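You operate a simulated robot arm through the tools that you are given. There is no shell and no other tool. Be economical: measure what you need, move in short steps, check, and stop when the job is done.

Carry out the task below with a simulated two-armed robot. There is one attempt and no reset: what you move stays moved.

Task
Take the steel runner and leave it on top of the low brown carton. Take the alloy bar and put it on the top of the short bench. Put the label marked "stage" from the top of the side table on the dock pad. Hold the orange box on the top of the packing table steady with one hand and put the red socket bung in it with the other. Take the coiled black lead and leave it on the brown flat card board. Open the blue bench drawer, take the black grommet and leave it in the inside of the blue bench drawer and shut the drawer again. Put the steel rail bracket on the top of the jig bench away on the lower shelf of the low black bench. Take the white pad on the top of the jig bench and put it away on the top of the press bench. Take the black hinge plate and put it on the white packing sheet on the top of the jig bench. Fetch the purple driver and stand it on top of the brown carton of foam. Put one of the wheel chocks from the shelf of the parts bench on top of the small brown carton. Any order will do. Set down upright: alloy bar, coiled black lead, steel rail bracket, white pad, purple driver, wheel chock.
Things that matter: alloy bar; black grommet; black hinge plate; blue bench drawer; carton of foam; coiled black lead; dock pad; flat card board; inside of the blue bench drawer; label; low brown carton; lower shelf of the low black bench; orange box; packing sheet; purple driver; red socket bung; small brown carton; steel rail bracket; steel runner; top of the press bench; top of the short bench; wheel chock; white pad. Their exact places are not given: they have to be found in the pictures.

It is judged by the outcome, as a careful person would: the job done as asked, and still so three seconds after it is handed in. It fails if anything else is knocked over, pushed out of place, dropped, spilled or broken. Flat cloth is picked up by pressing the open fingertips on it (5 to 10 N) and closing them slowly along it; thin cloth reads only 2 to 8 mm in the jaws.

Robot
Two 7-joint arms with two-finger parallel grippers on one trunk, on a base that drives. Base frame: it is fixed to the floor where the robot stands at the start and does not move with it; the origin is under the middle of the robot, x ahead of it, y to its left, z up; the surface under the hand at the start is at about z = 90. Lengths are in cm, angles in degrees, forces in N, time in s.
The left shoulder is at the start at [7, 13.4, 125.1], the right one opposite. With the tool pointing down near the work surface each hand reaches from about 10 to 64 cm from the robot's upright axis, wherever it stands, measured 20 degrees to its own side. Places, roughly: alloy bar (10x3x6 cm) [30, -20, 90]; black grommet (4x4x3 cm) [150, -20, 90]; black hinge plate (8x10x5 cm) [-40, -160, 90]; blue bench drawer [-10, -190, 70]; carton of foam [50, 25, 100]; coiled black lead [425, 300, 100]; dock pad (22x13 cm) [810, -480, 116]; flat card board (25x17x1 cm) [430, 270, 90]; inside of the blue bench drawer [-10, -190, 60]; label [775, -200, 75]; low brown carton (50x20x9 cm) [-130, -330, 20]; lower shelf of the low black bench (108x18 cm) [312, -838, 28]; orange box (23x11x15 cm) [810, 150, 90]; packing sheet [0, -150, 100]; purple driver (4x4x18 cm) [-40, -200, 100]; red socket bung (4x4x6 cm) [790, 60, 90]; small brown carton [775, -1325, 100]; steel rail bracket (6x8x8 cm) [20, -170, 90]; steel runner (22x3x5 cm) [50, 10, 90]; top of the press bench [110, 10, 90]; top of the short bench [140, 90, 90]; wheel chock (10x5x7 cm) [500, -1280, 30]; white pad (7x4x6 cm) [-80, -160, 90]. Payload 1.57 kg a hand.
Tool frame (each hand has its own): the origin (TCP) lies between the finger pads and is the grasp point; the fingertips stand 3 cm ahead of it; z points along the fingers, y is the line along which they close. Largest opening 8 cm; finger width 1.7, thickness 1.2; the body of the gripper, 4 by 8.2 cm, starts 8 cm behind the TCP.
Orientation is that of the tool frame in the base frame, as a unit quaternion [x, y, z, w]. With the fingers straight down and closing along the base's y, the tool's x points along the base's -x, its y along +y and its z along -z.

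Tools
- The arms move only by the tool move_arm. It takes "left_targets", "right_targets" or both (then of equal length, played together; a hand with none holds still); each is a list of rows, each an object of numbers (a shift or turn left out is 0, a gripper value left out holds the last): "tx", "ty", "tz": the shift along the tool's x, y, z in cm; "rx", "ry", "rz": the turn, a rotation vector about the tool's x, y, z in degrees; "grip": the closure, from 0 (fully open) to 1 (shut). In form: [{"tx": .., "ty": .., "tz": .., "rx": .., "ry": .., "rz": .., "grip": ..}, ...]. A call has 1 to 20 rows; each row shifts and turns the commanded pose from where the row before left it, along the tool's axes as they then stand. Each row takes 0.2 s and may step no farther than 5 cm and 8.6 degrees from the row before; otherwise, or with a gripper value out of range, the whole call is refused. A pose out of reach is approached as far as the arm can. The call stops where the force on the tool passes 40 N (or 10 N more than at its start, if that is more) or the arm is blocked; 0.2 s more then pass. Each finger travels about 15.3 cm/s and halts on what it meets, pressing with about 26 N; the grip force reading is that of the motor and also rises with nothing between the fingers. The clock runs only during rows and for 0.2 s after the last one: add rows that do not move to give the fingers time. The reply holds the time, the measured pose of the TCP, the force on the tool along the base axes, the opening and the grip force, in the units named above and with some noise, with the torque about the TCP (base axes, N m) and any sound that the robot's microphone picked up.
- Cameras (640 x 400 px; columns grow to the right, rows downward): "scene" is now at [12.81, 2.52, 146.58]; the picture's right is [0.28, -0.96, -0.00], its down [-0.69, -0.20, -0.70] and it looks along [0.67, 0.20, -0.71] (base axes); focal length 214 px, centre (320, 200). "left" rides on the left gripper at [7.2, 0.7, -12.2] in its tool frame; the picture's right is [-0.09, 1.00, 0.00], its down [-0.84, -0.08, -0.54] and it looks along [-0.54, -0.05, 0.84] (tool axes); focal length 238 px, centre (320, 200). "right" rides on the right gripper at [7.2, -0.7, -12.2] in its tool frame; the picture's right is [0.09, 1.00, 0.00], its down [-0.84, 0.08, -0.54] and it looks along [-0.54, 0.05, 0.84] (tool axes); focal length 238 px, centre (320, 200).
- camera(camera): a new picture of that camera. The clock stands still meanwhile.
- slide_trunk(by): slides the trunk up (or, below 0, down) by that many cm; the arms and the scene camera ride with it, the base frame stays. It gives what a move gives, with no picture.
- steer(legs): drives the robot by 1 to 6 legs, each [ahead, left, turn to the left] in cm, cm and degrees, along the robot's own axes; the way and the turn of a leg run together, so that a leg with both is an arc; at most 150 cm and 180 degrees a leg. The arms and the cameras ride along, it lands a little off, and it stops where it bumps. It gives what a move gives.
- turn_head(pan, tilt): turns the head with the scene camera to pan (to the left, within 86 degrees either way) and tilt (down, from -29 to 69), counted from straight ahead of the robot. It gives what a move gives.
- pixel_to_xyz(camera, pixels): for up to 12 pixels [column, row] of the newest picture of that camera ("zoom" is the newest enlarged one), the place [x, y, z] in the base frame of the surface seen there, good to about 0.3 cm. The clock stands still meanwhile.
- zoom(camera, box): a new picture of the part [left, top, right, bottom] of that camera's present view, enlarged. The clock stands still meanwhile.
- close_job(): hands the job in; it is judged then, once.

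Work in short steps. Measure before you move; look again where a grasp or a placing could have gone wrong, and mend it. You have 378 turns and 344 pictures in all, those below and enlarged ones among them. Open the grippers and draw the arms clear of the work before you hand the job in, unless the task says otherwise; then end with one line.

The tools are called after "Request:" as a command line: name --argument value ..., lists and objects as JSON in quotes. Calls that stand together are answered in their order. move_arm: Moves the arms, as the interface text tells. Its arguments: {"type":"object","properties":{"left_targets":{"type":"array"},"right_targets":{"type":"array"}},"required":[]} The other tools are called the same way: slide_trunk (by) slides the trunk up or down; steer (legs) drives the base; turn_head (pan, tilt) turns the head that bears the scene camera; camera (camera) takes a picture; pixel_to_xyz (camera, pixels) gives the place of the surface under pixels of a picture; zoom (camera, box) takes an enlarged picture of a part of a camera's view; close_job () hands the job in.

At the start:

```text
clock: 0.0
left_position: [39.49, 24.92, 126.88]
left_ee_rot: [-0.001, 1.0, 0.0, 0.001]
left_wrist_force: [0.0, -0.3, 0.0]
left_wrist_torque: [-0.01, -0.01, 0.0]
left_grip_width: 8.02
left_grip_force: 0.1
right_position: [32.49, -5.74, 128.2]
right_ee_rot: [0.001, 1.0, 0.0, 0.0]
right_wrist_force: [0.3, 0.8, 0.8]
right_wrist_torque: [-0.03, 0.02, 0.03]
right_grip_width: 7.97
right_grip_force: 0.0
trunk travel left (down, up): [-82.5, 11.5]
robot x, y, heading: [-0.18, 0.29, 0.2]
head pan, tilt: [16.5, 45.6]
```

scene: 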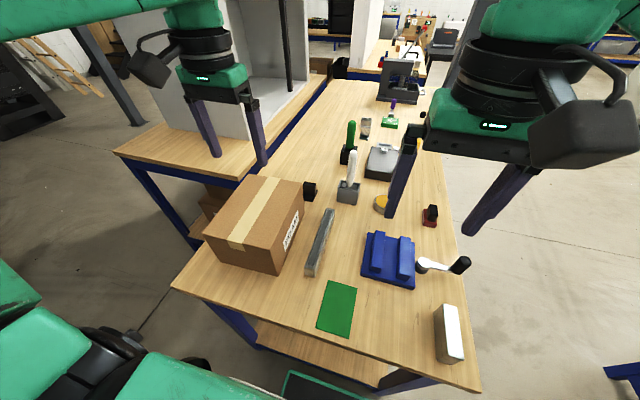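
right: 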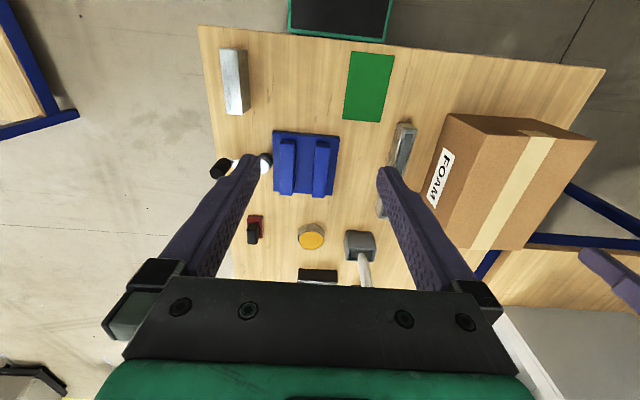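
left: 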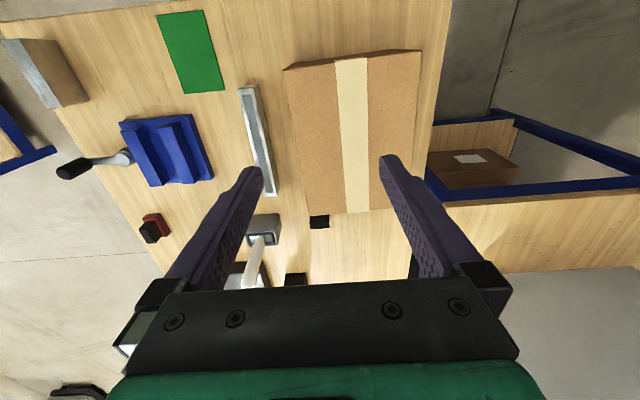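

I start by measuring the alloy bar (about 449,333), the steel runner (about 320,243) and other things in the first scene picture.

Request:
pixel_to_xyz --camera "scene" --pixels '[[440, 308], [460, 309], [463, 360], [447, 362], [331, 211], [312, 272], [322, 240], [310, 190], [260, 225], [200, 143], [340, 300], [390, 122]]'

Request:
turn_head --pan 40 --tilt 20

Request:
camera --camera "scene"

```text
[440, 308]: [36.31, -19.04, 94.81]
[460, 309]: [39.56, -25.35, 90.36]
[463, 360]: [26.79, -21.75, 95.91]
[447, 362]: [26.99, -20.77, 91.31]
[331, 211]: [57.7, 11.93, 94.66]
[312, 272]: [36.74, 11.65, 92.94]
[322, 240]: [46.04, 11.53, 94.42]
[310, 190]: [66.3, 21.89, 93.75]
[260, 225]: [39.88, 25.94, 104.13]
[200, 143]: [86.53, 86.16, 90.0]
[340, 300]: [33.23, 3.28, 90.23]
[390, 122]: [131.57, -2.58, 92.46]
```

```text
clock: 0.9
left_position: [39.24, 25.03, 126.94]
left_ee_rot: [0.0, 1.0, 0.0, 0.0]
left_wrist_force: [0.2, 0.1, 0.5]
left_wrist_torque: [0.01, -0.02, 0.01]
left_grip_width: 8.01
left_grip_force: 0.1
right_position: [32.58, -5.66, 128.1]
right_ee_rot: [0.0, 1.0, 0.0, 0.0]
right_wrist_force: [0.2, -0.4, -0.7]
right_wrist_torque: [0.01, -0.02, -0.06]
right_grip_width: 8.0
right_grip_force: 0.1
trunk travel left (down, up): [-82.5, 11.5]
robot x, y, heading: [0.29, 0.29, 0.0]
head pan, tilt: [40.0, 20.0]
```

```text
340 pictures are left
```

scene: 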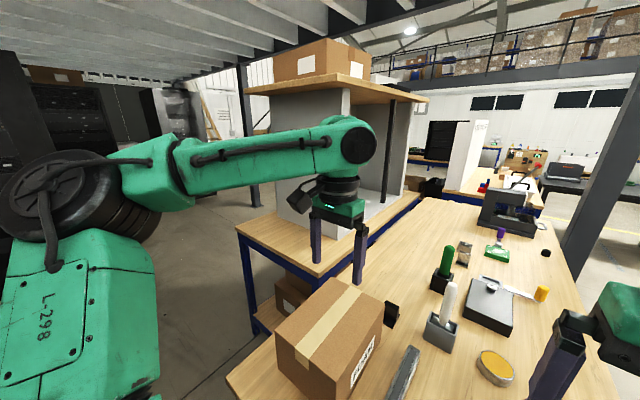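

The alloy bar shows at (235,75) in the right picture; I measure its corners there, and the runner's in both wrist pictures.

Request:
pixel_to_xyz --camera "right" --pixels '[[223, 50], [240, 50], [228, 112], [241, 113], [232, 80], [245, 80], [400, 140]]'

Request:
pixel_to_xyz --camera "left" --pixels '[[243, 92], [252, 92], [263, 190], [270, 188], [258, 140], [318, 222]]'

Request:
zoom --camera "right" --box '[180, 20, 460, 195]'

```text
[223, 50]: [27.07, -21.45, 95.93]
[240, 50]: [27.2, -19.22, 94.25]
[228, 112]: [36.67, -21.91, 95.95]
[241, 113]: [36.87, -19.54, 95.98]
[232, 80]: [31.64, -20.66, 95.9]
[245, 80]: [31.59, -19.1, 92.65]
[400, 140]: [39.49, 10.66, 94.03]
```

```text
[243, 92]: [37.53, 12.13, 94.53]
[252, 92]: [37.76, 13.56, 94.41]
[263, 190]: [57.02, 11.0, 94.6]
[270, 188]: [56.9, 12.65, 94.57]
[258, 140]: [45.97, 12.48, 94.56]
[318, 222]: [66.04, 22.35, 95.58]
```

```text
2.29 times, centred on (320, 108) of right
```

zoom: 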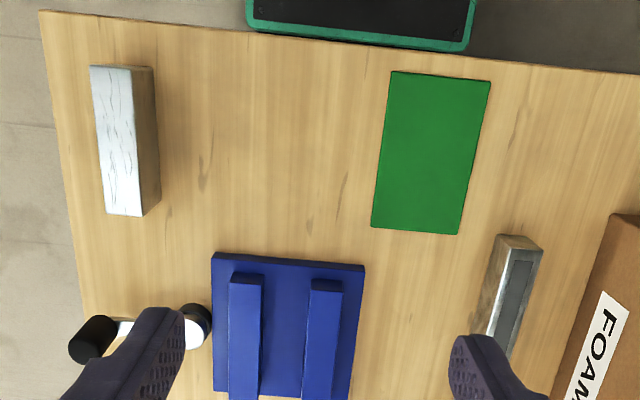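

Both can be grasped from here. I check the gap between the runner and the foam carton, and the near edges of the short bench.

Request:
pixel_to_xyz --camera "left" --pixels '[[286, 75], [303, 214], [293, 140], [420, 55], [390, 208], [277, 50], [345, 130]]'

Request:
pixel_to_xyz --camera "scene" --pixels '[[240, 232], [318, 273], [415, 197], [275, 245], [545, 253], [290, 205], [345, 225], [265, 212], [430, 187], [497, 185], [300, 160], [385, 205]]'

```text
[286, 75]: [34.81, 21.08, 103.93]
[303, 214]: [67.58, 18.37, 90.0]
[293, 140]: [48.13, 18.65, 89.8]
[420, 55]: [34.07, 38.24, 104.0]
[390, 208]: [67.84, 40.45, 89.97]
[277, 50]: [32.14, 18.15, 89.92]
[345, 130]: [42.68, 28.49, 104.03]
```

```text
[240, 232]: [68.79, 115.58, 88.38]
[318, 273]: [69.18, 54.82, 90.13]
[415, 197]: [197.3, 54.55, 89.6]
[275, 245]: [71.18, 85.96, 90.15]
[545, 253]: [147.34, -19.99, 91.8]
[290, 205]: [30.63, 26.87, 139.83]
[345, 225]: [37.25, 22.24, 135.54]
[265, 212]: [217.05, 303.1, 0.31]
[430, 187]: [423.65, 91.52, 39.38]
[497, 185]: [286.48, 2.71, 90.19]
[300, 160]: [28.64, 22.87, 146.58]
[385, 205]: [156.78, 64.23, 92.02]
```

The bar and the runner are clear of neighbours; I move both hands above them, the left gripper partly closed for the runner, then lower to about 3 cm above grasp depth.

Request:
move_arm --right_targets '[{"tx": 0.5, "ty": -5}, {"ty": -5}, {"ty": -5}, {"tz": 5}, {"tz": 5}, {"tz": 5}, {"tz": 5}, {"tz": 5}, {"tz": 5}, {}]' --left_targets '[{"tx": -4.2, "ty": -2.5, "grip": 0.3}, {"tx": -4, "ty": -3}, {"ty": -4.6}, {"ty": -2.6, "rz": 3}, {"tz": 5}, {"tz": 5}, {"tz": 5}, {"tz": 5}, {"tz": 5}, {"tz": 3}]'

Request:
camera --camera "right"

Request:
camera --camera "left"

```text
refused: row 1 steps farther than a row can; nothing moved
```

```text
338 pictures are left
```

right: 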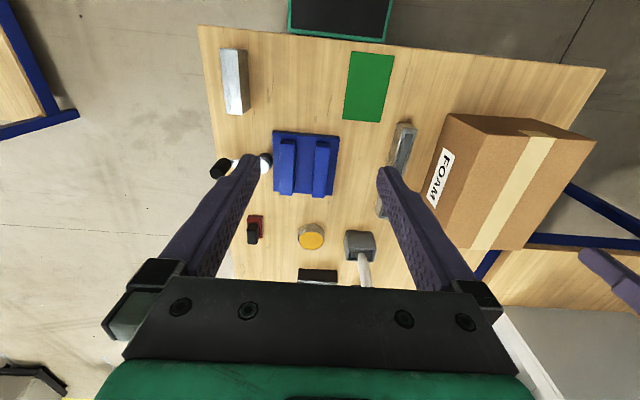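

```text
337 pictures are left
```

left: 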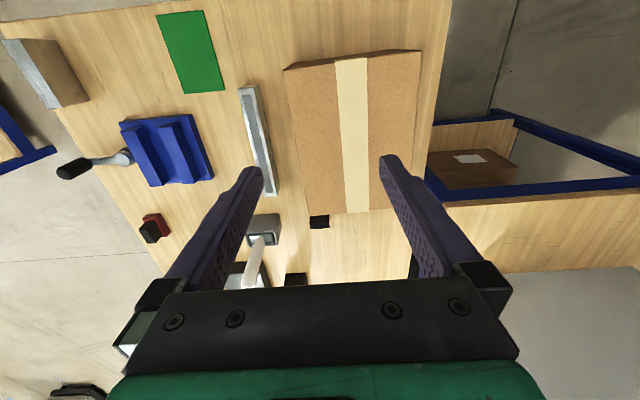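

The first step was slightly over 5 cm; I resend with smaller steps.

Request:
move_arm --right_targets '[{"tx": 0.5, "ty": -4.9}, {"ty": -4.9}, {"ty": -4.9}, {"tz": 4.9}, {"tz": 4.9}, {"tz": 4.9}, {"tz": 4.9}, {"tz": 4.9}, {"tz": 4.9}, {}]' --left_targets '[{"tx": -4.2, "ty": -2.5, "grip": 0.3}, {"tx": -4, "ty": -2.7}, {"ty": -4.8}, {"ty": -2.7, "rz": 3}, {"tz": 4.9}, {"tz": 4.9}, {"tz": 4.9}, {"tz": 4.9}, {"tz": 4.9}, {"tz": 3}]'

Request:
camera --camera "right"

Request:
camera --camera "left"

```text
clock: 3.1
left_position: [46.92, 13.1, 99.2]
left_ee_rot: [0.026, 1.0, 0.0, 0.0]
left_wrist_force: [-0.3, -0.2, 0.6]
left_wrist_torque: [0.04, 0.02, 0.01]
left_grip_width: 5.6
left_grip_force: 0.0
left hand out of reach, approached as far as the arm can: row 4
right_position: [32.09, -20.43, 98.67]
right_ee_rot: [0.0, 1.0, 0.0, 0.0]
right_wrist_force: [-0.2, 0.4, 0.0]
right_wrist_torque: [0.02, 0.01, -0.01]
right_grip_width: 8.03
right_grip_force: 0.0
trunk travel left (down, up): [-82.5, 11.5]
robot x, y, heading: [0.24, 0.26, 0.0]
head pan, tilt: [40.0, 20.0]
```

```text
336 pictures are left
```

right: 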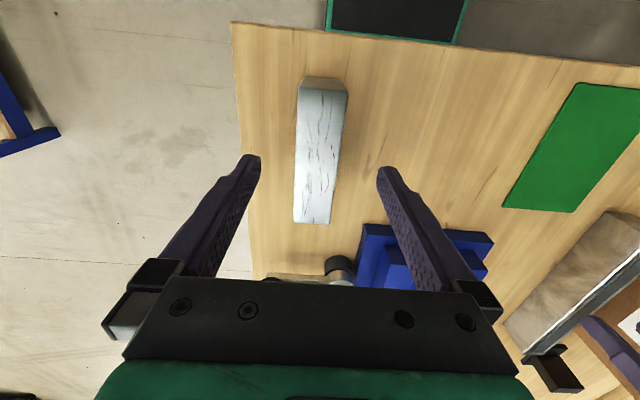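

```text
335 pictures are left
```

left: 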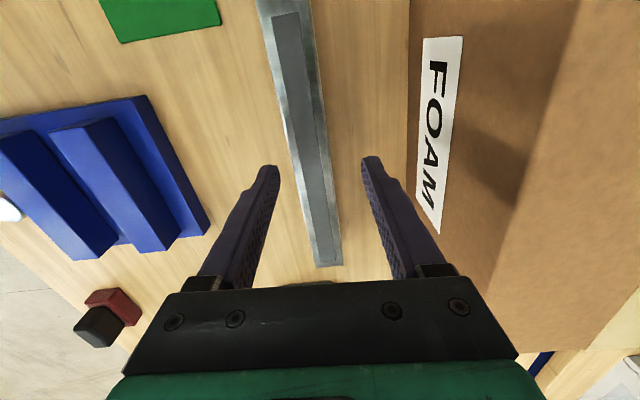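

Both hands straddle their things; I centre slightly, descend and close.

Request:
move_arm --right_targets '[{"ty": -0.3, "tz": 2.5}, {"tz": 2.2}, {}, {"grip": 1}, {"grip": 1}, {"grip": 1}, {"grip": 1}]' --left_targets '[{"ty": -1.0, "tz": 2.7}, {"tz": 2.7}, {}, {"grip": 1}, {"grip": 1}, {"grip": 1}, {"grip": 1}]'

```text
clock: 4.7
left_position: [45.23, 13.59, 95.2]
left_ee_rot: [0.026, 1.0, 0.0, 0.001]
left_wrist_force: [-1.9, -0.4, 0.2]
left_wrist_torque: [-0.01, -0.15, -0.05]
left_grip_width: 2.97
left_grip_force: 26.2
left hand out of reach, approached as far as the arm can: row 1, 2
right_position: [32.01, -20.74, 94.13]
right_ee_rot: [0.0, 1.0, 0.001, 0.0]
right_wrist_force: [0.0, -0.3, -1.1]
right_wrist_torque: [0.03, -0.01, 0.0]
right_grip_width: 2.98
right_grip_force: 26.4
trunk travel left (down, up): [-82.5, 11.5]
robot x, y, heading: [0.01, 0.0, 0.1]
head pan, tilt: [40.0, 20.0]
```

The right hand holds the bar; the left came only to z 95.2 and 2 cm off the runner's middle. I lift the bar, reopen the left hand, and lower the trunk to get a deeper, centred grasp.

Request:
move_arm --right_targets '[{"tz": -0.5}, {"tz": -3}, {"tz": -4}, {"tz": -4}]' --left_targets '[{"grip": 0.4}, {"grip": 0.4}, {"tz": -4.5}, {"tz": -2.5}]'

Request:
slide_trunk --by -6

Request:
camera --camera "left"

```text
clock: 5.7
left_position: [45.21, 13.77, 102.24]
left_ee_rot: [0.026, 1.0, 0.0, 0.0]
left_wrist_force: [-1.0, 0.2, 0.4]
left_wrist_torque: [-0.03, 0.01, -0.05]
left_grip_width: 4.81
left_grip_force: 0.1
right_position: [31.69, -20.7, 105.64]
right_ee_rot: [0.0, 1.0, 0.0, 0.0]
right_wrist_force: [0.5, -0.1, -2.8]
right_wrist_torque: [-0.01, 0.0, 0.0]
right_grip_width: 3.0
right_grip_force: 25.9
trunk travel left (down, up): [-82.5, 11.5]
robot x, y, heading: [0.05, 0.19, 0.3]
head pan, tilt: [40.0, 20.0]
```

```text
clock: 6.7
left_position: [45.26, 13.59, 96.35]
left_ee_rot: [0.024, 1.0, 0.0, -0.001]
left_wrist_force: [0.7, -0.7, 0.7]
left_wrist_torque: [-0.03, -0.02, -0.01]
left_grip_width: 4.81
left_grip_force: 0.1
right_position: [31.83, -20.64, 99.5]
right_ee_rot: [0.0, 1.0, 0.001, 0.0]
right_wrist_force: [0.4, -0.4, -2.8]
right_wrist_torque: [0.02, 0.02, 0.0]
right_grip_width: 2.97
right_grip_force: 25.8
trunk travel left (down, up): [-76.5, 17.5]
robot x, y, heading: [0.35, 0.15, 0.1]
head pan, tilt: [40.0, 20.0]
```

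```text
334 pictures are left
```

left: 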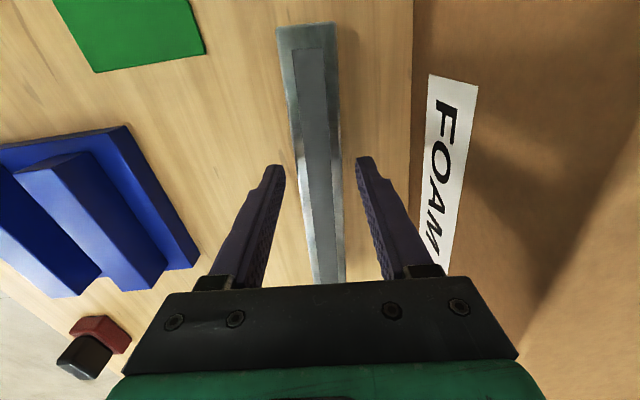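

The runner lies centred between the open fingers; I move 2 cm forward, lower and grip.

Request:
move_arm --left_targets '[{"tx": -2.2}, {"tz": 2.7}, {}, {"grip": 1}, {"grip": 1}, {"grip": 1}, {"grip": 1}]'

```text
clock: 8.3
left_position: [47.44, 13.52, 93.49]
left_ee_rot: [0.025, 1.0, 0.0, 0.001]
left_wrist_force: [-0.2, 0.5, -0.3]
left_wrist_torque: [-0.01, -0.32, 0.0]
left_grip_width: 2.98
left_grip_force: 25.8
right_position: [31.95, -20.75, 99.66]
right_ee_rot: [0.0, 1.0, 0.0, 0.0]
right_wrist_force: [0.6, 0.7, -2.1]
right_wrist_torque: [-0.02, 0.01, 0.02]
right_grip_width: 2.99
right_grip_force: 26.2
trunk travel left (down, up): [-76.5, 17.5]
robot x, y, heading: [-0.03, 0.01, 0.2]
head pan, tilt: [40.0, 20.0]
```

Runner gripped (2.98). I lift with the trunk, then back off and drive over to the near end of the short bench.

Request:
slide_trunk --by 14

Request:
move_arm --left_targets '[{"tx": 4.5}, {"tx": 4.5}, {"tx": 4.5}]'

Request:
steer --legs '[[-30, 0, 0], [0, 85, 0]]'

Request:
turn_head --pan 0 --tilt 40

Request:
camera --camera "scene"

```text
clock: 10.0
left_position: [47.57, 13.46, 107.55]
left_ee_rot: [0.025, 1.0, 0.0, 0.0]
left_wrist_force: [0.0, 0.4, -3.9]
left_wrist_torque: [0.03, 0.06, 0.02]
left_grip_width: 3.0
left_grip_force: 26.3
right_position: [32.05, -20.59, 113.57]
right_ee_rot: [0.001, 1.0, 0.0, -0.001]
right_wrist_force: [0.4, 1.2, -3.1]
right_wrist_torque: [0.01, 0.03, 0.01]
right_grip_width: 2.97
right_grip_force: 26.7
trunk travel left (down, up): [-90.5, 3.5]
robot x, y, heading: [-0.45, 0.01, 0.2]
head pan, tilt: [40.0, 20.0]
```

```text
clock: 10.8
left_position: [33.71, 14.33, 107.65]
left_ee_rot: [0.026, 1.0, 0.0, 0.001]
left_wrist_force: [-1.2, -0.1, -2.9]
left_wrist_torque: [-0.01, 0.0, -0.02]
left_grip_width: 3.0
left_grip_force: 26.0
right_position: [31.91, -20.61, 113.62]
right_ee_rot: [0.0, 1.0, -0.001, 0.0]
right_wrist_force: [-0.5, -0.6, -1.6]
right_wrist_torque: [0.0, -0.01, 0.0]
right_grip_width: 2.96
right_grip_force: 25.9
trunk travel left (down, up): [-90.5, 3.5]
robot x, y, heading: [-0.06, -0.01, -0.2]
head pan, tilt: [40.0, 20.0]
```

```text
clock: 15.4
left_position: [4.06, 55.5, 107.61]
left_ee_rot: [0.049, 0.999, -0.001, -0.001]
left_wrist_force: [0.3, 0.1, -4.1]
left_wrist_torque: [0.01, 0.02, -0.01]
left_grip_width: 2.97
left_grip_force: 26.0
right_position: [0.62, 20.67, 113.69]
right_ee_rot: [0.024, 1.0, -0.001, 0.0]
right_wrist_force: [0.7, 0.3, -3.5]
right_wrist_torque: [-0.02, -0.01, 0.0]
right_grip_width: 2.96
right_grip_force: 26.0
trunk travel left (down, up): [-90.5, 3.5]
robot x, y, heading: [-29.86, 42.31, -2.7]
head pan, tilt: [40.0, 20.0]
stopped in leg 2: the robot was blocked; the commanded pose is now the measured one
```

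```text
clock: 16.5
left_position: [3.97, 55.28, 107.73]
left_ee_rot: [0.05, 0.999, 0.0, -0.001]
left_wrist_force: [0.4, 0.5, -2.5]
left_wrist_torque: [-0.02, 0.02, -0.02]
left_grip_width: 2.99
left_grip_force: 26.1
right_position: [0.57, 20.39, 113.67]
right_ee_rot: [0.024, 1.0, 0.0, 0.0]
right_wrist_force: [-0.2, -0.2, -3.5]
right_wrist_torque: [-0.05, -0.01, 0.01]
right_grip_width: 2.96
right_grip_force: 26.1
trunk travel left (down, up): [-90.5, 3.5]
robot x, y, heading: [-30.47, 42.62, -3.2]
head pan, tilt: [0.0, 40.0]
```

```text
333 pictures are left
```

scene: 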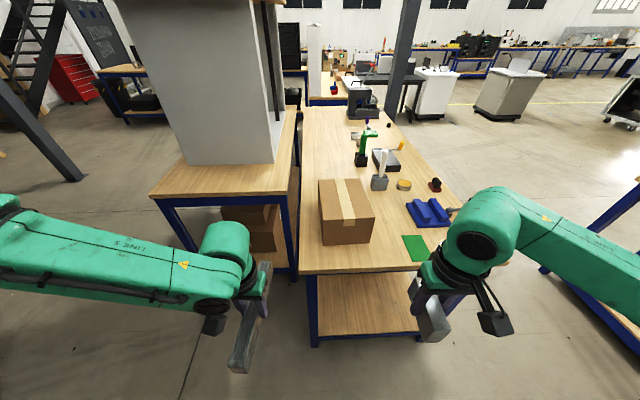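

Something on the left blocked the base; I look there.

Request:
turn_head --pan 80 --tilt 35

Request:
camera --camera "scene"

```text
clock: 18.0
left_position: [4.31, 55.21, 107.54]
left_ee_rot: [0.05, 0.999, 0.001, 0.0]
left_wrist_force: [0.5, 0.6, -3.3]
left_wrist_torque: [-0.01, 0.02, 0.03]
left_grip_width: 2.95
left_grip_force: 26.0
right_position: [0.75, 20.17, 113.71]
right_ee_rot: [0.024, 1.0, 0.001, 0.0]
right_wrist_force: [0.6, -0.1, -2.6]
right_wrist_torque: [0.03, -0.01, 0.01]
right_grip_width: 2.95
right_grip_force: 26.0
trunk travel left (down, up): [-90.5, 3.5]
robot x, y, heading: [-30.27, 42.38, -2.8]
head pan, tilt: [80.0, 35.0]
```

```text
332 pictures are left
```

scene: 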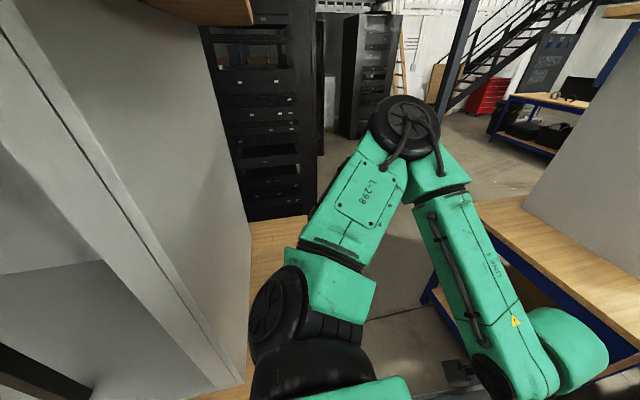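

Another bench with a grey panel is on the left rear. I measure its edges.

Request:
pixel_to_xyz --camera "scene" --pixels '[[280, 222], [305, 222], [262, 262], [230, 388], [250, 240], [220, 300], [320, 100], [445, 290], [480, 215], [420, 380]]'

```text
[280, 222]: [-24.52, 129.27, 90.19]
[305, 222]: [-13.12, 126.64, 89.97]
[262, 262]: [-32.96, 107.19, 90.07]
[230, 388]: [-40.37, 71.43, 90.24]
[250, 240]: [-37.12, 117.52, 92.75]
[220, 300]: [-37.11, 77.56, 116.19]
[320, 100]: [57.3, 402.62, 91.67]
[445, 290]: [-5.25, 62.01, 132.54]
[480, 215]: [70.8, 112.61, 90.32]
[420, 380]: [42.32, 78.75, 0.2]
```

The gap between this bench and the press bench is too narrow. I look at the right side for a way round to the short bench's far end.

Request:
turn_head --pan -30 --tilt 25

Request:
camera --camera "scene"

```text
clock: 19.9
left_position: [4.1, 55.15, 107.62]
left_ee_rot: [0.05, 0.999, 0.001, -0.001]
left_wrist_force: [-0.3, 0.5, -3.3]
left_wrist_torque: [0.01, -0.01, 0.02]
left_grip_width: 2.97
left_grip_force: 26.2
right_position: [0.69, 20.29, 113.54]
right_ee_rot: [0.023, 1.0, 0.001, 0.0]
right_wrist_force: [-1.2, -0.1, -2.9]
right_wrist_torque: [0.02, 0.0, -0.05]
right_grip_width: 2.99
right_grip_force: 26.0
trunk travel left (down, up): [-90.5, 3.5]
robot x, y, heading: [-30.01, 42.64, -2.8]
head pan, tilt: [-30.0, 25.0]
```

```text
331 pictures are left
```

scene: 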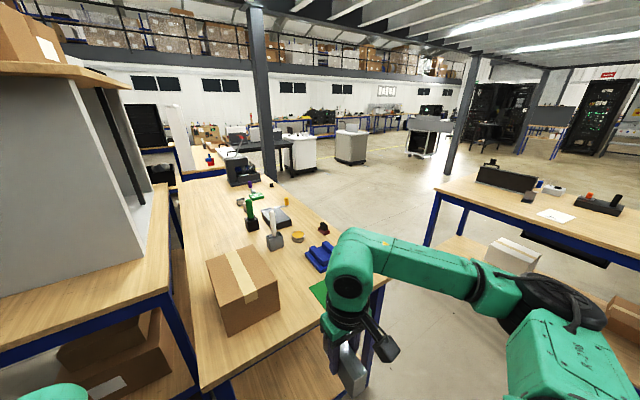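

The jig bench is to the right, with a clear aisle. I measure the aisle and the column.

Request:
pixel_to_xyz --camera "scene" --pixels '[[438, 190], [425, 243], [640, 268], [270, 178], [386, 280], [182, 180], [262, 182], [446, 165], [205, 165], [553, 215], [610, 205], [235, 170]]'

Request:
zoom --camera "scene" --box '[120, 90, 320, 215]'

```text
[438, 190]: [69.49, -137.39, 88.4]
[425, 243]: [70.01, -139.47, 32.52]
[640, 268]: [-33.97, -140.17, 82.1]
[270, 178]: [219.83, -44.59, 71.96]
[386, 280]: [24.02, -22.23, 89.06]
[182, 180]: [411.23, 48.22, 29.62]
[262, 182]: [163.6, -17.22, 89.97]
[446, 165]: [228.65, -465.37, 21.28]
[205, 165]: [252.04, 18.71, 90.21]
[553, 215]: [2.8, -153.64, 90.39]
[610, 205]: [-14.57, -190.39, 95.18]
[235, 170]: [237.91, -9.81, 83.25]
```

```text
3.20 times, centred on (220, 152) of scene
```

zoom: 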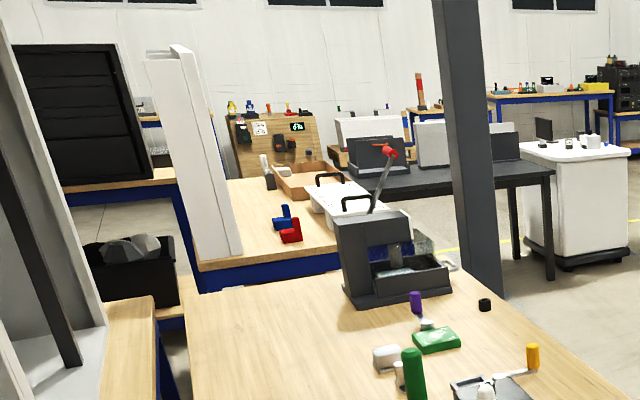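

Way round: along the aisle at y about -90. I drive right, straighten, then ahead to x about 170 and look.

Request:
steer --legs '[[0, -133, 2.8], [100, 0, 0], [100, 0, 0]]'

Request:
turn_head --pan 30 --tilt 20

Request:
camera --camera "scene"

```text
clock: 23.9
left_position: [4.58, -17.55, 107.6]
left_ee_rot: [0.142, 0.99, 0.0, 0.0]
left_wrist_force: [-0.3, 0.4, -4.8]
left_wrist_torque: [0.01, -0.03, -0.01]
left_grip_width: 2.98
left_grip_force: 26.1
right_position: [-5.34, -51.09, 113.86]
right_ee_rot: [0.116, 0.993, 0.001, 0.001]
right_wrist_force: [-0.8, 0.3, -2.1]
right_wrist_torque: [-0.02, 0.01, 0.0]
right_grip_width: 2.98
right_grip_force: 26.4
trunk travel left (down, up): [-90.5, 3.5]
robot x, y, heading: [-31.53, -24.44, -13.4]
head pan, tilt: [-30.0, 25.0]
stopped in leg 1: the robot was blocked; the commanded pose is now the measured one
```

```text
clock: 25.2
left_position: [4.66, -17.84, 107.59]
left_ee_rot: [0.142, 0.99, 0.002, -0.002]
left_wrist_force: [-0.2, -0.1, -3.6]
left_wrist_torque: [0.02, 0.03, 0.0]
left_grip_width: 2.98
left_grip_force: 25.8
right_position: [-5.23, -51.36, 113.62]
right_ee_rot: [0.116, 0.993, 0.002, 0.001]
right_wrist_force: [0.2, 0.9, -3.2]
right_wrist_torque: [-0.02, 0.0, 0.01]
right_grip_width: 2.97
right_grip_force: 25.5
trunk travel left (down, up): [-90.5, 3.5]
robot x, y, heading: [-31.42, -24.16, -13.4]
head pan, tilt: [30.0, 20.0]
```

```text
329 pictures are left
```

scene: 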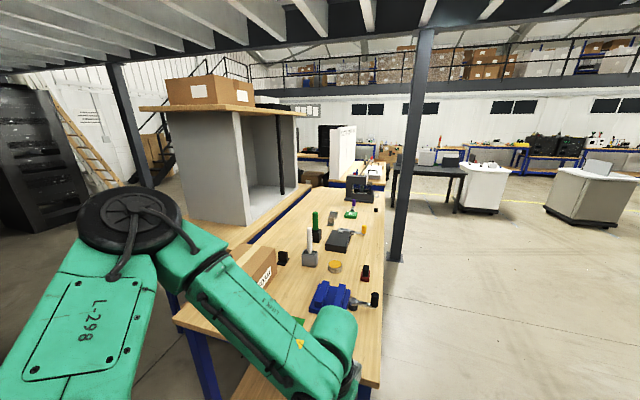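

Blocked again, with the rear held up on the right. I look there.

Request:
turn_head --pan -86 --tilt 45

Request:
camera --camera "scene"

```text
clock: 27.1
left_position: [4.74, -17.81, 107.72]
left_ee_rot: [0.142, 0.99, 0.001, -0.002]
left_wrist_force: [1.1, 0.0, -3.0]
left_wrist_torque: [-0.02, 0.03, 0.01]
left_grip_width: 2.97
left_grip_force: 26.1
right_position: [-5.28, -51.39, 113.66]
right_ee_rot: [0.116, 0.993, 0.001, 0.001]
right_wrist_force: [0.2, -0.1, -2.7]
right_wrist_torque: [0.0, 0.05, 0.02]
right_grip_width: 2.96
right_grip_force: 25.9
trunk travel left (down, up): [-90.5, 3.5]
robot x, y, heading: [-31.53, -23.74, -13.5]
head pan, tilt: [-85.9, 45.0]
```

```text
328 pictures are left
```

scene: 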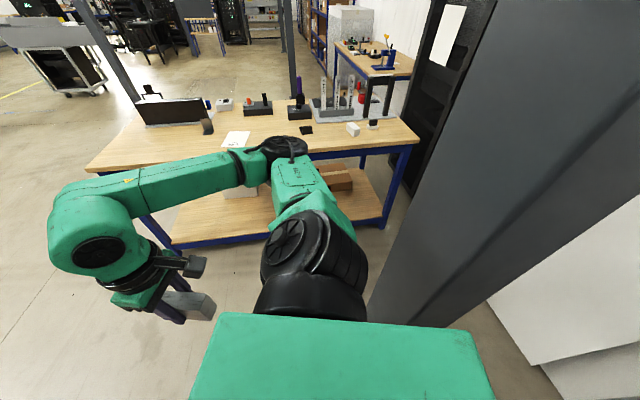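

A column stands at the rear right. I move off it, straighten, go ahead to x about 0, then right along the bench front.

Request:
steer --legs '[[0, 10, 0], [5, 0, 13.5], [25, 0, 0], [0, -80, 0]]'

Request:
turn_head --pan 0 --tilt 25

Request:
camera --camera "scene"

```text
clock: 34.4
left_position: [34.43, -79.65, 107.6]
left_ee_rot: [0.023, 1.0, 0.001, -0.001]
left_wrist_force: [0.0, 0.2, -2.5]
left_wrist_torque: [0.03, 0.01, 0.02]
left_grip_width: 2.98
left_grip_force: 26.2
right_position: [32.86, -114.64, 113.69]
right_ee_rot: [-0.003, 1.0, 0.001, 0.001]
right_wrist_force: [0.1, -0.3, -2.6]
right_wrist_torque: [-0.02, -0.04, 0.03]
right_grip_width: 2.99
right_grip_force: 26.0
trunk travel left (down, up): [-90.5, 3.5]
robot x, y, heading: [0.98, -94.48, 0.4]
head pan, tilt: [-85.9, 45.0]
```

```text
clock: 36.0
left_position: [34.3, -79.73, 107.57]
left_ee_rot: [0.023, 1.0, 0.002, -0.001]
left_wrist_force: [-0.5, -0.4, -3.3]
left_wrist_torque: [0.06, 0.01, 0.0]
left_grip_width: 2.98
left_grip_force: 25.5
right_position: [32.78, -114.72, 113.57]
right_ee_rot: [-0.004, 1.0, 0.002, 0.001]
right_wrist_force: [1.1, -0.5, -3.6]
right_wrist_torque: [-0.01, -0.01, 0.03]
right_grip_width: 2.95
right_grip_force: 26.1
trunk travel left (down, up): [-90.5, 3.5]
robot x, y, heading: [0.92, -94.04, 0.3]
head pan, tilt: [0.0, 25.0]
```

```text
327 pictures are left
```

scene: 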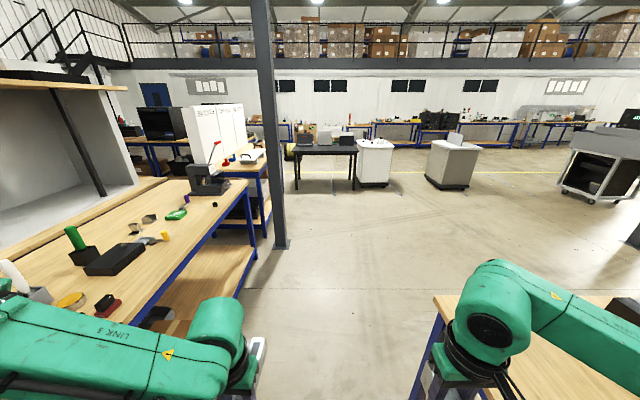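

The aisle ahead is clear. I measure the far furniture for the way north.

Request:
pixel_to_xyz --camera "scene" --pixels '[[297, 188], [384, 186], [268, 232], [283, 246], [250, 130], [218, 110], [354, 188], [160, 135], [265, 155], [460, 188], [245, 165], [305, 130]]'

Request:
zoom --camera "scene" --box '[120, 90, 400, 265]'

```text
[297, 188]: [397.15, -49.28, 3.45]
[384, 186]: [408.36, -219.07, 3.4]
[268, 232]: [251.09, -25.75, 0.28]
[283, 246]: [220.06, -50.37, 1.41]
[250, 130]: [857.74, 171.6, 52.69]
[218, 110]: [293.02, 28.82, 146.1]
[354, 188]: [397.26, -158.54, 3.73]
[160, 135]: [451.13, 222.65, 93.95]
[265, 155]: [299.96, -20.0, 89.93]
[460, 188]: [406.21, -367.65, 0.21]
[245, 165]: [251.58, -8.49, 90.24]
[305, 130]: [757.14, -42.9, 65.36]
```

```text
2.29 times, centred on (260, 178) of scene
```

zoom: 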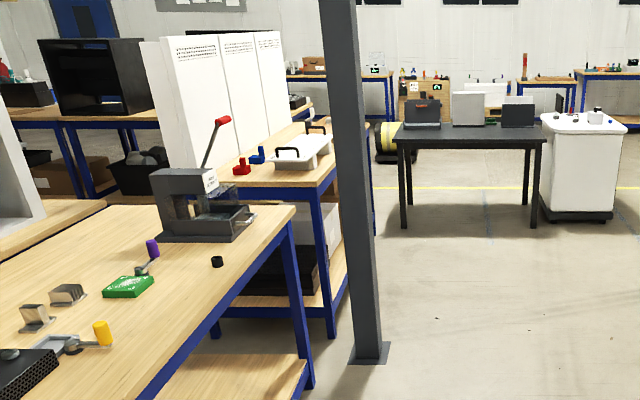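

I drive ahead to x about 290 and look left for the gap past the second bench.

Request:
steer --legs '[[145, 0, 0], [145, 0, 0]]'

Request:
turn_head --pan 60 --tilt 20

Request:
camera --camera "scene"

```text
clock: 46.3
left_position: [230.57, -73.29, 109.0]
left_ee_rot: [-0.023, 1.0, 0.008, 0.014]
left_wrist_force: [-0.3, -0.8, -2.8]
left_wrist_torque: [0.0, 0.03, 0.0]
left_grip_width: 2.96
left_grip_force: 26.2
right_position: [231.91, -108.31, 114.45]
right_ee_rot: [-0.05, 0.999, 0.009, 0.015]
right_wrist_force: [0.1, -0.2, -3.1]
right_wrist_torque: [-0.01, 0.06, 0.0]
right_grip_width: 2.95
right_grip_force: 26.0
trunk travel left (down, up): [-90.5, 3.5]
robot x, y, heading: [200.92, -89.12, 5.6]
head pan, tilt: [0.0, 25.0]
stopped in leg 2: the robot was blocked; the commanded pose is now the measured one
```

```text
clock: 47.6
left_position: [230.48, -73.34, 108.97]
left_ee_rot: [-0.023, 1.0, 0.007, 0.016]
left_wrist_force: [0.0, 0.3, -3.1]
left_wrist_torque: [-0.04, 0.05, 0.04]
left_grip_width: 2.96
left_grip_force: 26.6
right_position: [231.82, -108.44, 114.43]
right_ee_rot: [-0.049, 0.999, 0.009, 0.016]
right_wrist_force: [0.2, -0.5, -3.1]
right_wrist_torque: [0.0, 0.02, 0.02]
right_grip_width: 2.99
right_grip_force: 25.6
trunk travel left (down, up): [-90.5, 3.5]
robot x, y, heading: [201.09, -89.6, 5.4]
head pan, tilt: [60.0, 20.0]
```

```text
325 pictures are left
```

scene: 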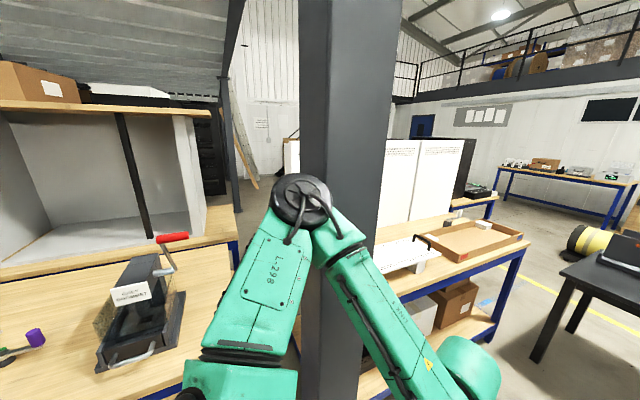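

My left elbow touched the column. I back off, shift right and go on.

Request:
steer --legs '[[-12, 0, 0], [0, -18, -5.4], [120, 0, 0]]'

Request:
turn_head --pan 50 --tilt 25

Request:
camera --camera "scene"

```text
clock: 55.6
left_position: [343.36, -95.28, 107.8]
left_ee_rot: [0.027, 1.0, 0.001, -0.001]
left_wrist_force: [-1.1, 0.2, -3.8]
left_wrist_torque: [0.0, 0.0, 0.03]
left_grip_width: 2.99
left_grip_force: 26.0
right_position: [341.49, -130.12, 113.62]
right_ee_rot: [0.002, 1.0, 0.002, 0.001]
right_wrist_force: [-0.4, 0.4, -2.0]
right_wrist_torque: [0.01, 0.0, 0.0]
right_grip_width: 3.01
right_grip_force: 25.9
trunk travel left (down, up): [-90.5, 3.5]
robot x, y, heading: [309.31, -109.48, -0.4]
head pan, tilt: [60.0, 20.0]
```

```text
clock: 56.3
left_position: [343.44, -95.16, 107.7]
left_ee_rot: [0.027, 1.0, 0.001, -0.002]
left_wrist_force: [0.5, -0.2, -4.2]
left_wrist_torque: [0.02, 0.02, -0.01]
left_grip_width: 2.97
left_grip_force: 26.1
right_position: [341.51, -130.16, 113.56]
right_ee_rot: [0.002, 1.0, 0.002, 0.0]
right_wrist_force: [-0.2, 0.1, -3.0]
right_wrist_torque: [0.0, 0.04, 0.0]
right_grip_width: 2.96
right_grip_force: 26.0
trunk travel left (down, up): [-90.5, 3.5]
robot x, y, heading: [309.71, -109.31, -0.6]
head pan, tilt: [50.0, 25.0]
```

```text
324 pictures are left
```

scene: 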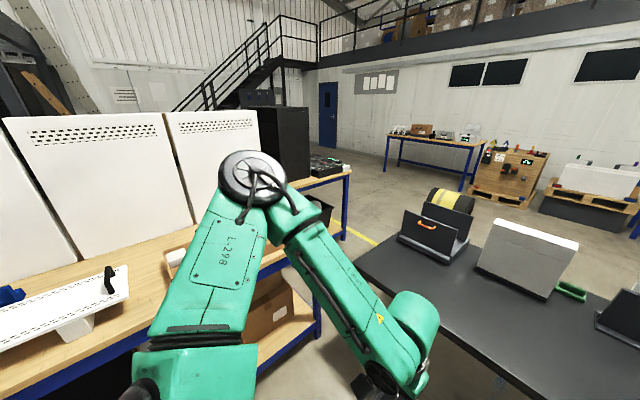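

I measure the gap corners: bench corner (320,330), bench behind (347,175), black table corner (360,262).

Request:
pixel_to_xyz --camera "scene" --pixels '[[318, 338], [347, 176], [360, 262], [345, 240], [325, 335], [400, 240], [460, 205], [425, 138], [488, 143], [330, 230], [365, 320], [440, 200]]'

```text
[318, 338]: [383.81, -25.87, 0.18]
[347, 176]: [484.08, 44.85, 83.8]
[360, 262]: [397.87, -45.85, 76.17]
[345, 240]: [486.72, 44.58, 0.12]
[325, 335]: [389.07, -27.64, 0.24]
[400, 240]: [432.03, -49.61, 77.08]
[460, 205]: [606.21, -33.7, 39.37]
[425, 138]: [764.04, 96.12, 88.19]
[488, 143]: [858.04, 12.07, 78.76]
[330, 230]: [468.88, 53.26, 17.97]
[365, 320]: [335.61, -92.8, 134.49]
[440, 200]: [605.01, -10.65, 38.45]
```

That gap is too narrow for the robot; I look right for a way around the black table and carts.

Request:
turn_head --pan -25 --tilt 25

Request:
camera --camera "scene"

```text
clock: 57.8
left_position: [343.46, -95.26, 107.63]
left_ee_rot: [0.027, 1.0, 0.001, -0.002]
left_wrist_force: [-0.4, -0.3, -3.1]
left_wrist_torque: [0.02, 0.03, 0.02]
left_grip_width: 2.99
left_grip_force: 26.0
right_position: [341.57, -130.16, 113.66]
right_ee_rot: [0.003, 1.0, 0.002, 0.001]
right_wrist_force: [0.3, 0.4, -3.2]
right_wrist_torque: [-0.01, 0.02, 0.01]
right_grip_width: 2.98
right_grip_force: 25.7
trunk travel left (down, up): [-90.5, 3.5]
robot x, y, heading: [309.75, -109.27, -0.5]
head pan, tilt: [-25.0, 25.0]
```

```text
323 pictures are left
```

scene: 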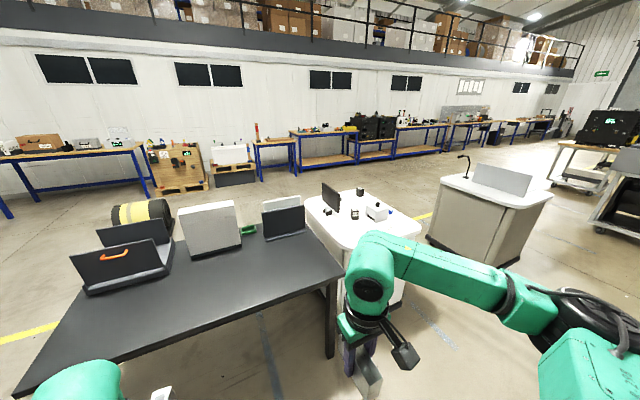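

I measure the gap between the white cart (right edge near 420,235) and the next cabinet (left edge near 428,225).

Request:
pixel_to_xyz --camera "scene" --pixels '[[418, 225], [430, 238], [440, 185], [488, 268], [515, 275], [338, 262], [340, 240], [385, 205], [452, 170], [330, 190], [350, 320]]'

```text
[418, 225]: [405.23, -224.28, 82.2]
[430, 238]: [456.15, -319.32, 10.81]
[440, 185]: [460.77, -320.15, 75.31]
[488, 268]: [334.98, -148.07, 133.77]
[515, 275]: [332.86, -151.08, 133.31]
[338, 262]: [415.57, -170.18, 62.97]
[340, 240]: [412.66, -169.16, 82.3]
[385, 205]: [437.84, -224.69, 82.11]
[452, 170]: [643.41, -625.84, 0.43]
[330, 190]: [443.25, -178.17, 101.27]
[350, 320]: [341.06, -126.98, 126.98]
```

The gap between them is 95 cm wide, centred on y = -272. I drive right, then through it to x about 560.

Request:
steer --legs '[[0, -130, 0.5], [0, -33, 0], [125, 0, 0], [125, 0, 0]]'

Request:
turn_head --pan 55 --tilt 22

Request:
camera --camera "scene"

```text
clock: 78.0
left_position: [595.47, -252.84, 107.74]
left_ee_rot: [0.011, 1.0, 0.0, -0.002]
left_wrist_force: [0.3, 0.9, -3.6]
left_wrist_torque: [-0.01, 0.03, 0.02]
left_grip_width: 2.96
left_grip_force: 26.4
right_position: [594.63, -287.92, 113.62]
right_ee_rot: [-0.016, 1.0, 0.001, 0.0]
right_wrist_force: [-1.3, 0.1, -2.9]
right_wrist_torque: [-0.05, 0.0, 0.01]
right_grip_width: 2.97
right_grip_force: 26.1
trunk travel left (down, up): [-90.5, 3.5]
robot x, y, heading: [562.12, -268.64, 1.6]
head pan, tilt: [-25.0, 25.0]
```

```text
clock: 79.5
left_position: [595.58, -252.83, 107.64]
left_ee_rot: [0.011, 1.0, 0.001, -0.002]
left_wrist_force: [-0.9, -0.3, -3.1]
left_wrist_torque: [-0.03, 0.02, -0.03]
left_grip_width: 2.99
left_grip_force: 26.5
right_position: [594.68, -288.03, 113.5]
right_ee_rot: [-0.015, 1.0, 0.001, 0.0]
right_wrist_force: [-0.1, 0.9, -2.4]
right_wrist_torque: [-0.01, 0.0, -0.03]
right_grip_width: 2.98
right_grip_force: 25.3
trunk travel left (down, up): [-90.5, 3.5]
robot x, y, heading: [561.92, -268.25, 1.5]
head pan, tilt: [55.0, 22.0]
```

```text
322 pictures are left
```

scene: 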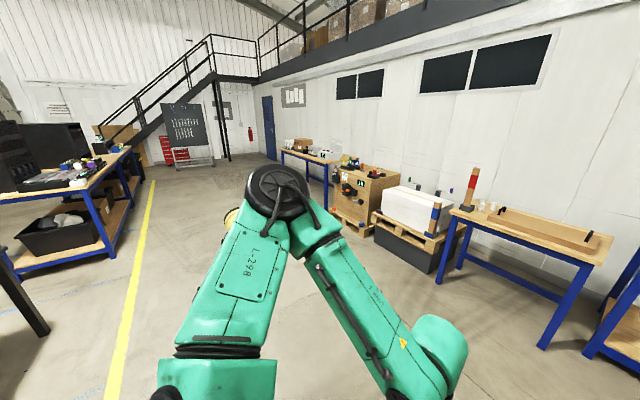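

The way north is open. I turn left 90 degrees so I can see and drive ahead.

Request:
steer --legs '[[0, 0, 88.5]]'

Request:
turn_head --pan 0 --tilt 20

Request:
camera --camera "scene"

```text
clock: 83.7
left_position: [547.5, -234.74, 107.64]
left_ee_rot: [-0.693, 0.721, -0.001, -0.001]
left_wrist_force: [-0.6, -1.3, -4.4]
left_wrist_torque: [0.0, -0.02, 0.02]
left_grip_width: 2.97
left_grip_force: 26.3
right_position: [582.41, -236.06, 113.6]
right_ee_rot: [0.712, -0.702, -0.001, 0.001]
right_wrist_force: [-1.0, 0.2, -3.1]
right_wrist_torque: [0.01, -0.02, -0.04]
right_grip_width: 2.96
right_grip_force: 25.9
trunk travel left (down, up): [-90.5, 3.5]
robot x, y, heading: [561.93, -268.26, 90.7]
head pan, tilt: [55.0, 22.0]
```

```text
clock: 85.0
left_position: [547.36, -234.66, 107.75]
left_ee_rot: [-0.693, 0.721, -0.001, -0.003]
left_wrist_force: [0.1, 0.5, -3.4]
left_wrist_torque: [-0.01, -0.03, 0.0]
left_grip_width: 2.98
left_grip_force: 26.2
right_position: [582.44, -236.16, 113.73]
right_ee_rot: [0.713, -0.702, -0.001, 0.002]
right_wrist_force: [-1.0, 0.8, -3.5]
right_wrist_torque: [-0.01, 0.02, 0.0]
right_grip_width: 2.98
right_grip_force: 26.0
trunk travel left (down, up): [-90.5, 3.5]
robot x, y, heading: [562.35, -268.78, 90.7]
head pan, tilt: [0.0, 20.0]
```

```text
321 pictures are left
```

scene: 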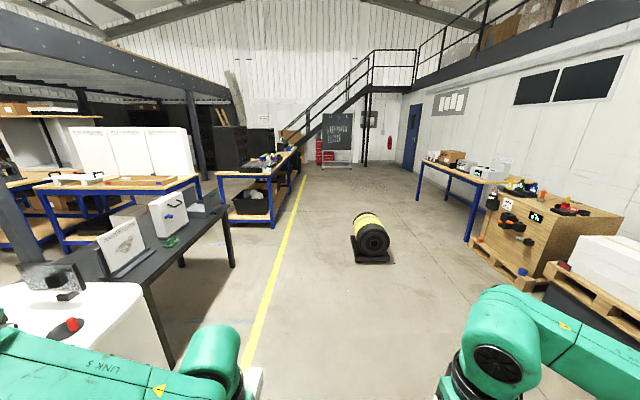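

I measure the reel, the pallet and the long bench on the left.

Request:
pixel_to_xyz --camera "scene" --pixels '[[354, 262], [392, 262], [475, 245], [540, 288], [272, 228], [304, 172], [298, 152], [232, 265], [262, 160], [425, 175], [425, 190], [462, 240]]'

Request:
zoom --camera "scene" --box '[180, 110, 340, 210]'

```text
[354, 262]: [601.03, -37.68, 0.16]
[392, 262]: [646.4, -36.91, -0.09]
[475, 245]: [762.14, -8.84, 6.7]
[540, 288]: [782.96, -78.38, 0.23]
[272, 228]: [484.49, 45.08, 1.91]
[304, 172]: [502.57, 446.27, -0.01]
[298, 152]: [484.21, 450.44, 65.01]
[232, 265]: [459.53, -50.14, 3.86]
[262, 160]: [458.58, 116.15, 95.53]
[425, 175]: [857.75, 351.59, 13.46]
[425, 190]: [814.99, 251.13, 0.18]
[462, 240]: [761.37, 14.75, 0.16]
```

```text
4.00 times, centred on (260, 160) of scene
```

zoom: 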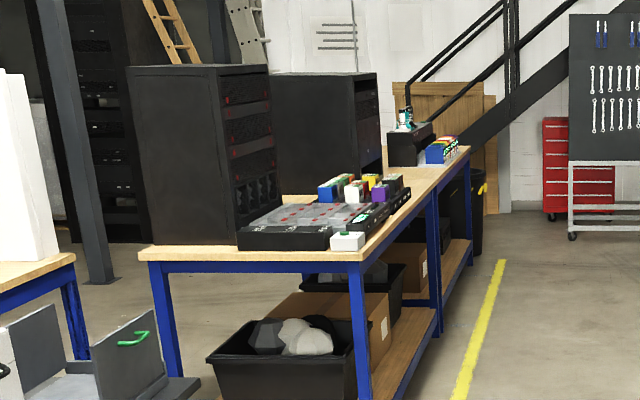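

The lead's bench runs from y 45 to 450. I drive north between bench and reel to see its far end.

Request:
steer --legs '[[120, 17, -0.7], [150, 0, 0], [150, 0, 0], [150, 0, 0]]'

Request:
turn_head --pan 35 --tilt 25

Request:
camera --camera "scene"

```text
clock: 112.2
left_position: [530.96, 336.5, 107.71]
left_ee_rot: [-0.689, 0.725, -0.001, -0.002]
left_wrist_force: [0.3, -0.2, -3.2]
left_wrist_torque: [0.0, 0.02, 0.0]
left_grip_width: 2.97
left_grip_force: 25.9
right_position: [566.0, 334.71, 113.33]
right_ee_rot: [0.708, -0.706, -0.001, 0.001]
right_wrist_force: [-0.4, 0.1, -3.3]
right_wrist_torque: [0.01, -0.03, -0.03]
right_grip_width: 2.97
right_grip_force: 26.2
trunk travel left (down, up): [-90.5, 3.5]
robot x, y, heading: [545.06, 302.95, 89.9]
head pan, tilt: [0.0, 20.0]
```

```text
clock: 113.3
left_position: [530.99, 336.55, 107.69]
left_ee_rot: [-0.69, 0.724, -0.001, -0.001]
left_wrist_force: [-0.4, -0.6, -2.2]
left_wrist_torque: [-0.03, -0.02, -0.02]
left_grip_width: 3.0
left_grip_force: 26.5
right_position: [565.89, 334.8, 113.62]
right_ee_rot: [0.708, -0.706, -0.002, 0.001]
right_wrist_force: [0.3, -1.2, -2.5]
right_wrist_torque: [-0.04, -0.01, 0.01]
right_grip_width: 3.01
right_grip_force: 25.8
trunk travel left (down, up): [-90.5, 3.5]
robot x, y, heading: [545.48, 303.01, 89.8]
head pan, tilt: [35.0, 25.0]
```

```text
319 pictures are left
```

scene: 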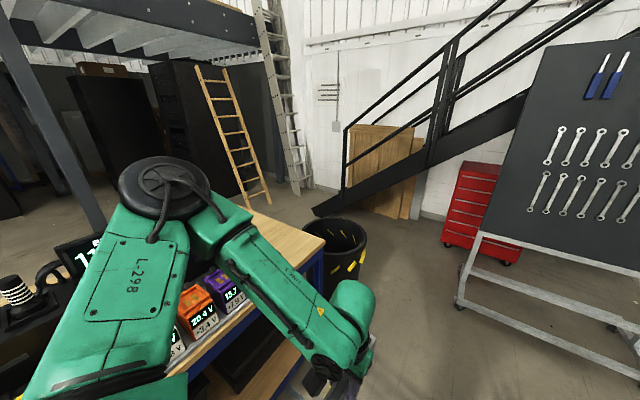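

I measure the gap beyond the bench end: bin, stair foot, ladder, cabinets.

Request:
pixel_to_xyz --camera "scene" --pixels '[[322, 238], [245, 212], [345, 225], [360, 260], [322, 215], [295, 190], [250, 205], [280, 205], [465, 300], [100, 225], [200, 185], [410, 215]]'

```text
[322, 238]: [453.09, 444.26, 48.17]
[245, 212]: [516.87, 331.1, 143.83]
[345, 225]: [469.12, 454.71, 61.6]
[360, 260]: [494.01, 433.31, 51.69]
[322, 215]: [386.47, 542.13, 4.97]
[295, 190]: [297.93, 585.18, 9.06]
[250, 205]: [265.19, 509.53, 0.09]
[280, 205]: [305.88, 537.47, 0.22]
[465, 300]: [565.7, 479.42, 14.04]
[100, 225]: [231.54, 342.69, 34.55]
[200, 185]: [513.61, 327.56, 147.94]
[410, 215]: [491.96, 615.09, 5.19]
```

The gap between the bin and the stair foot is about 75 cm. I turn to face west, sidestep north, and look at it again.

Request:
steer --legs '[[0, 0, 90], [0, 130, 0]]'

Request:
turn_head --pan -20 --tilt 40

Request:
camera --camera "scene"

```text
clock: 123.5
left_position: [509.16, 160.54, 107.69]
left_ee_rot: [0.999, -0.037, 0.001, 0.0]
left_wrist_force: [0.0, 0.2, -3.4]
left_wrist_torque: [-0.03, -0.03, -0.02]
left_grip_width: 2.98
left_grip_force: 26.3
right_position: [511.71, 195.45, 113.52]
right_ee_rot: [1.0, -0.011, 0.0, 0.001]
right_wrist_force: [-0.9, -1.3, -4.1]
right_wrist_torque: [0.02, 0.01, 0.02]
right_grip_width: 2.98
right_grip_force: 26.0
trunk travel left (down, up): [-90.5, 3.5]
robot x, y, heading: [542.98, 174.18, 178.8]
head pan, tilt: [35.0, 25.0]
```

```text
clock: 124.8
left_position: [509.11, 160.49, 107.64]
left_ee_rot: [0.999, -0.038, 0.002, 0.0]
left_wrist_force: [0.7, 0.1, -3.3]
left_wrist_torque: [-0.02, -0.03, 0.03]
left_grip_width: 3.01
left_grip_force: 26.4
right_position: [511.82, 195.48, 113.48]
right_ee_rot: [1.0, -0.012, 0.001, 0.002]
right_wrist_force: [-0.1, -0.1, -2.6]
right_wrist_torque: [-0.04, -0.03, -0.02]
right_grip_width: 2.95
right_grip_force: 25.5
trunk travel left (down, up): [-90.5, 3.5]
robot x, y, heading: [543.2, 174.16, 178.6]
head pan, tilt: [-20.0, 40.0]
```

```text
318 pictures are left
```

scene: 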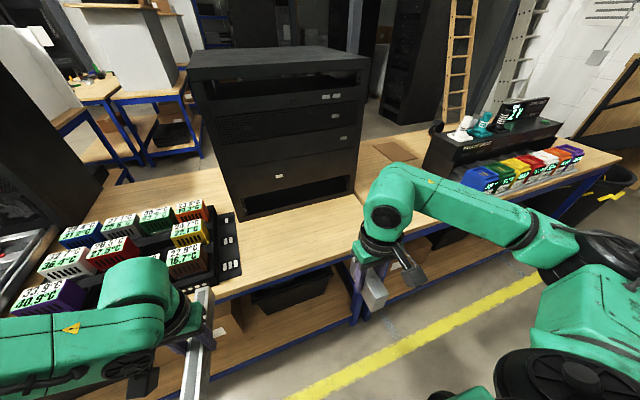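

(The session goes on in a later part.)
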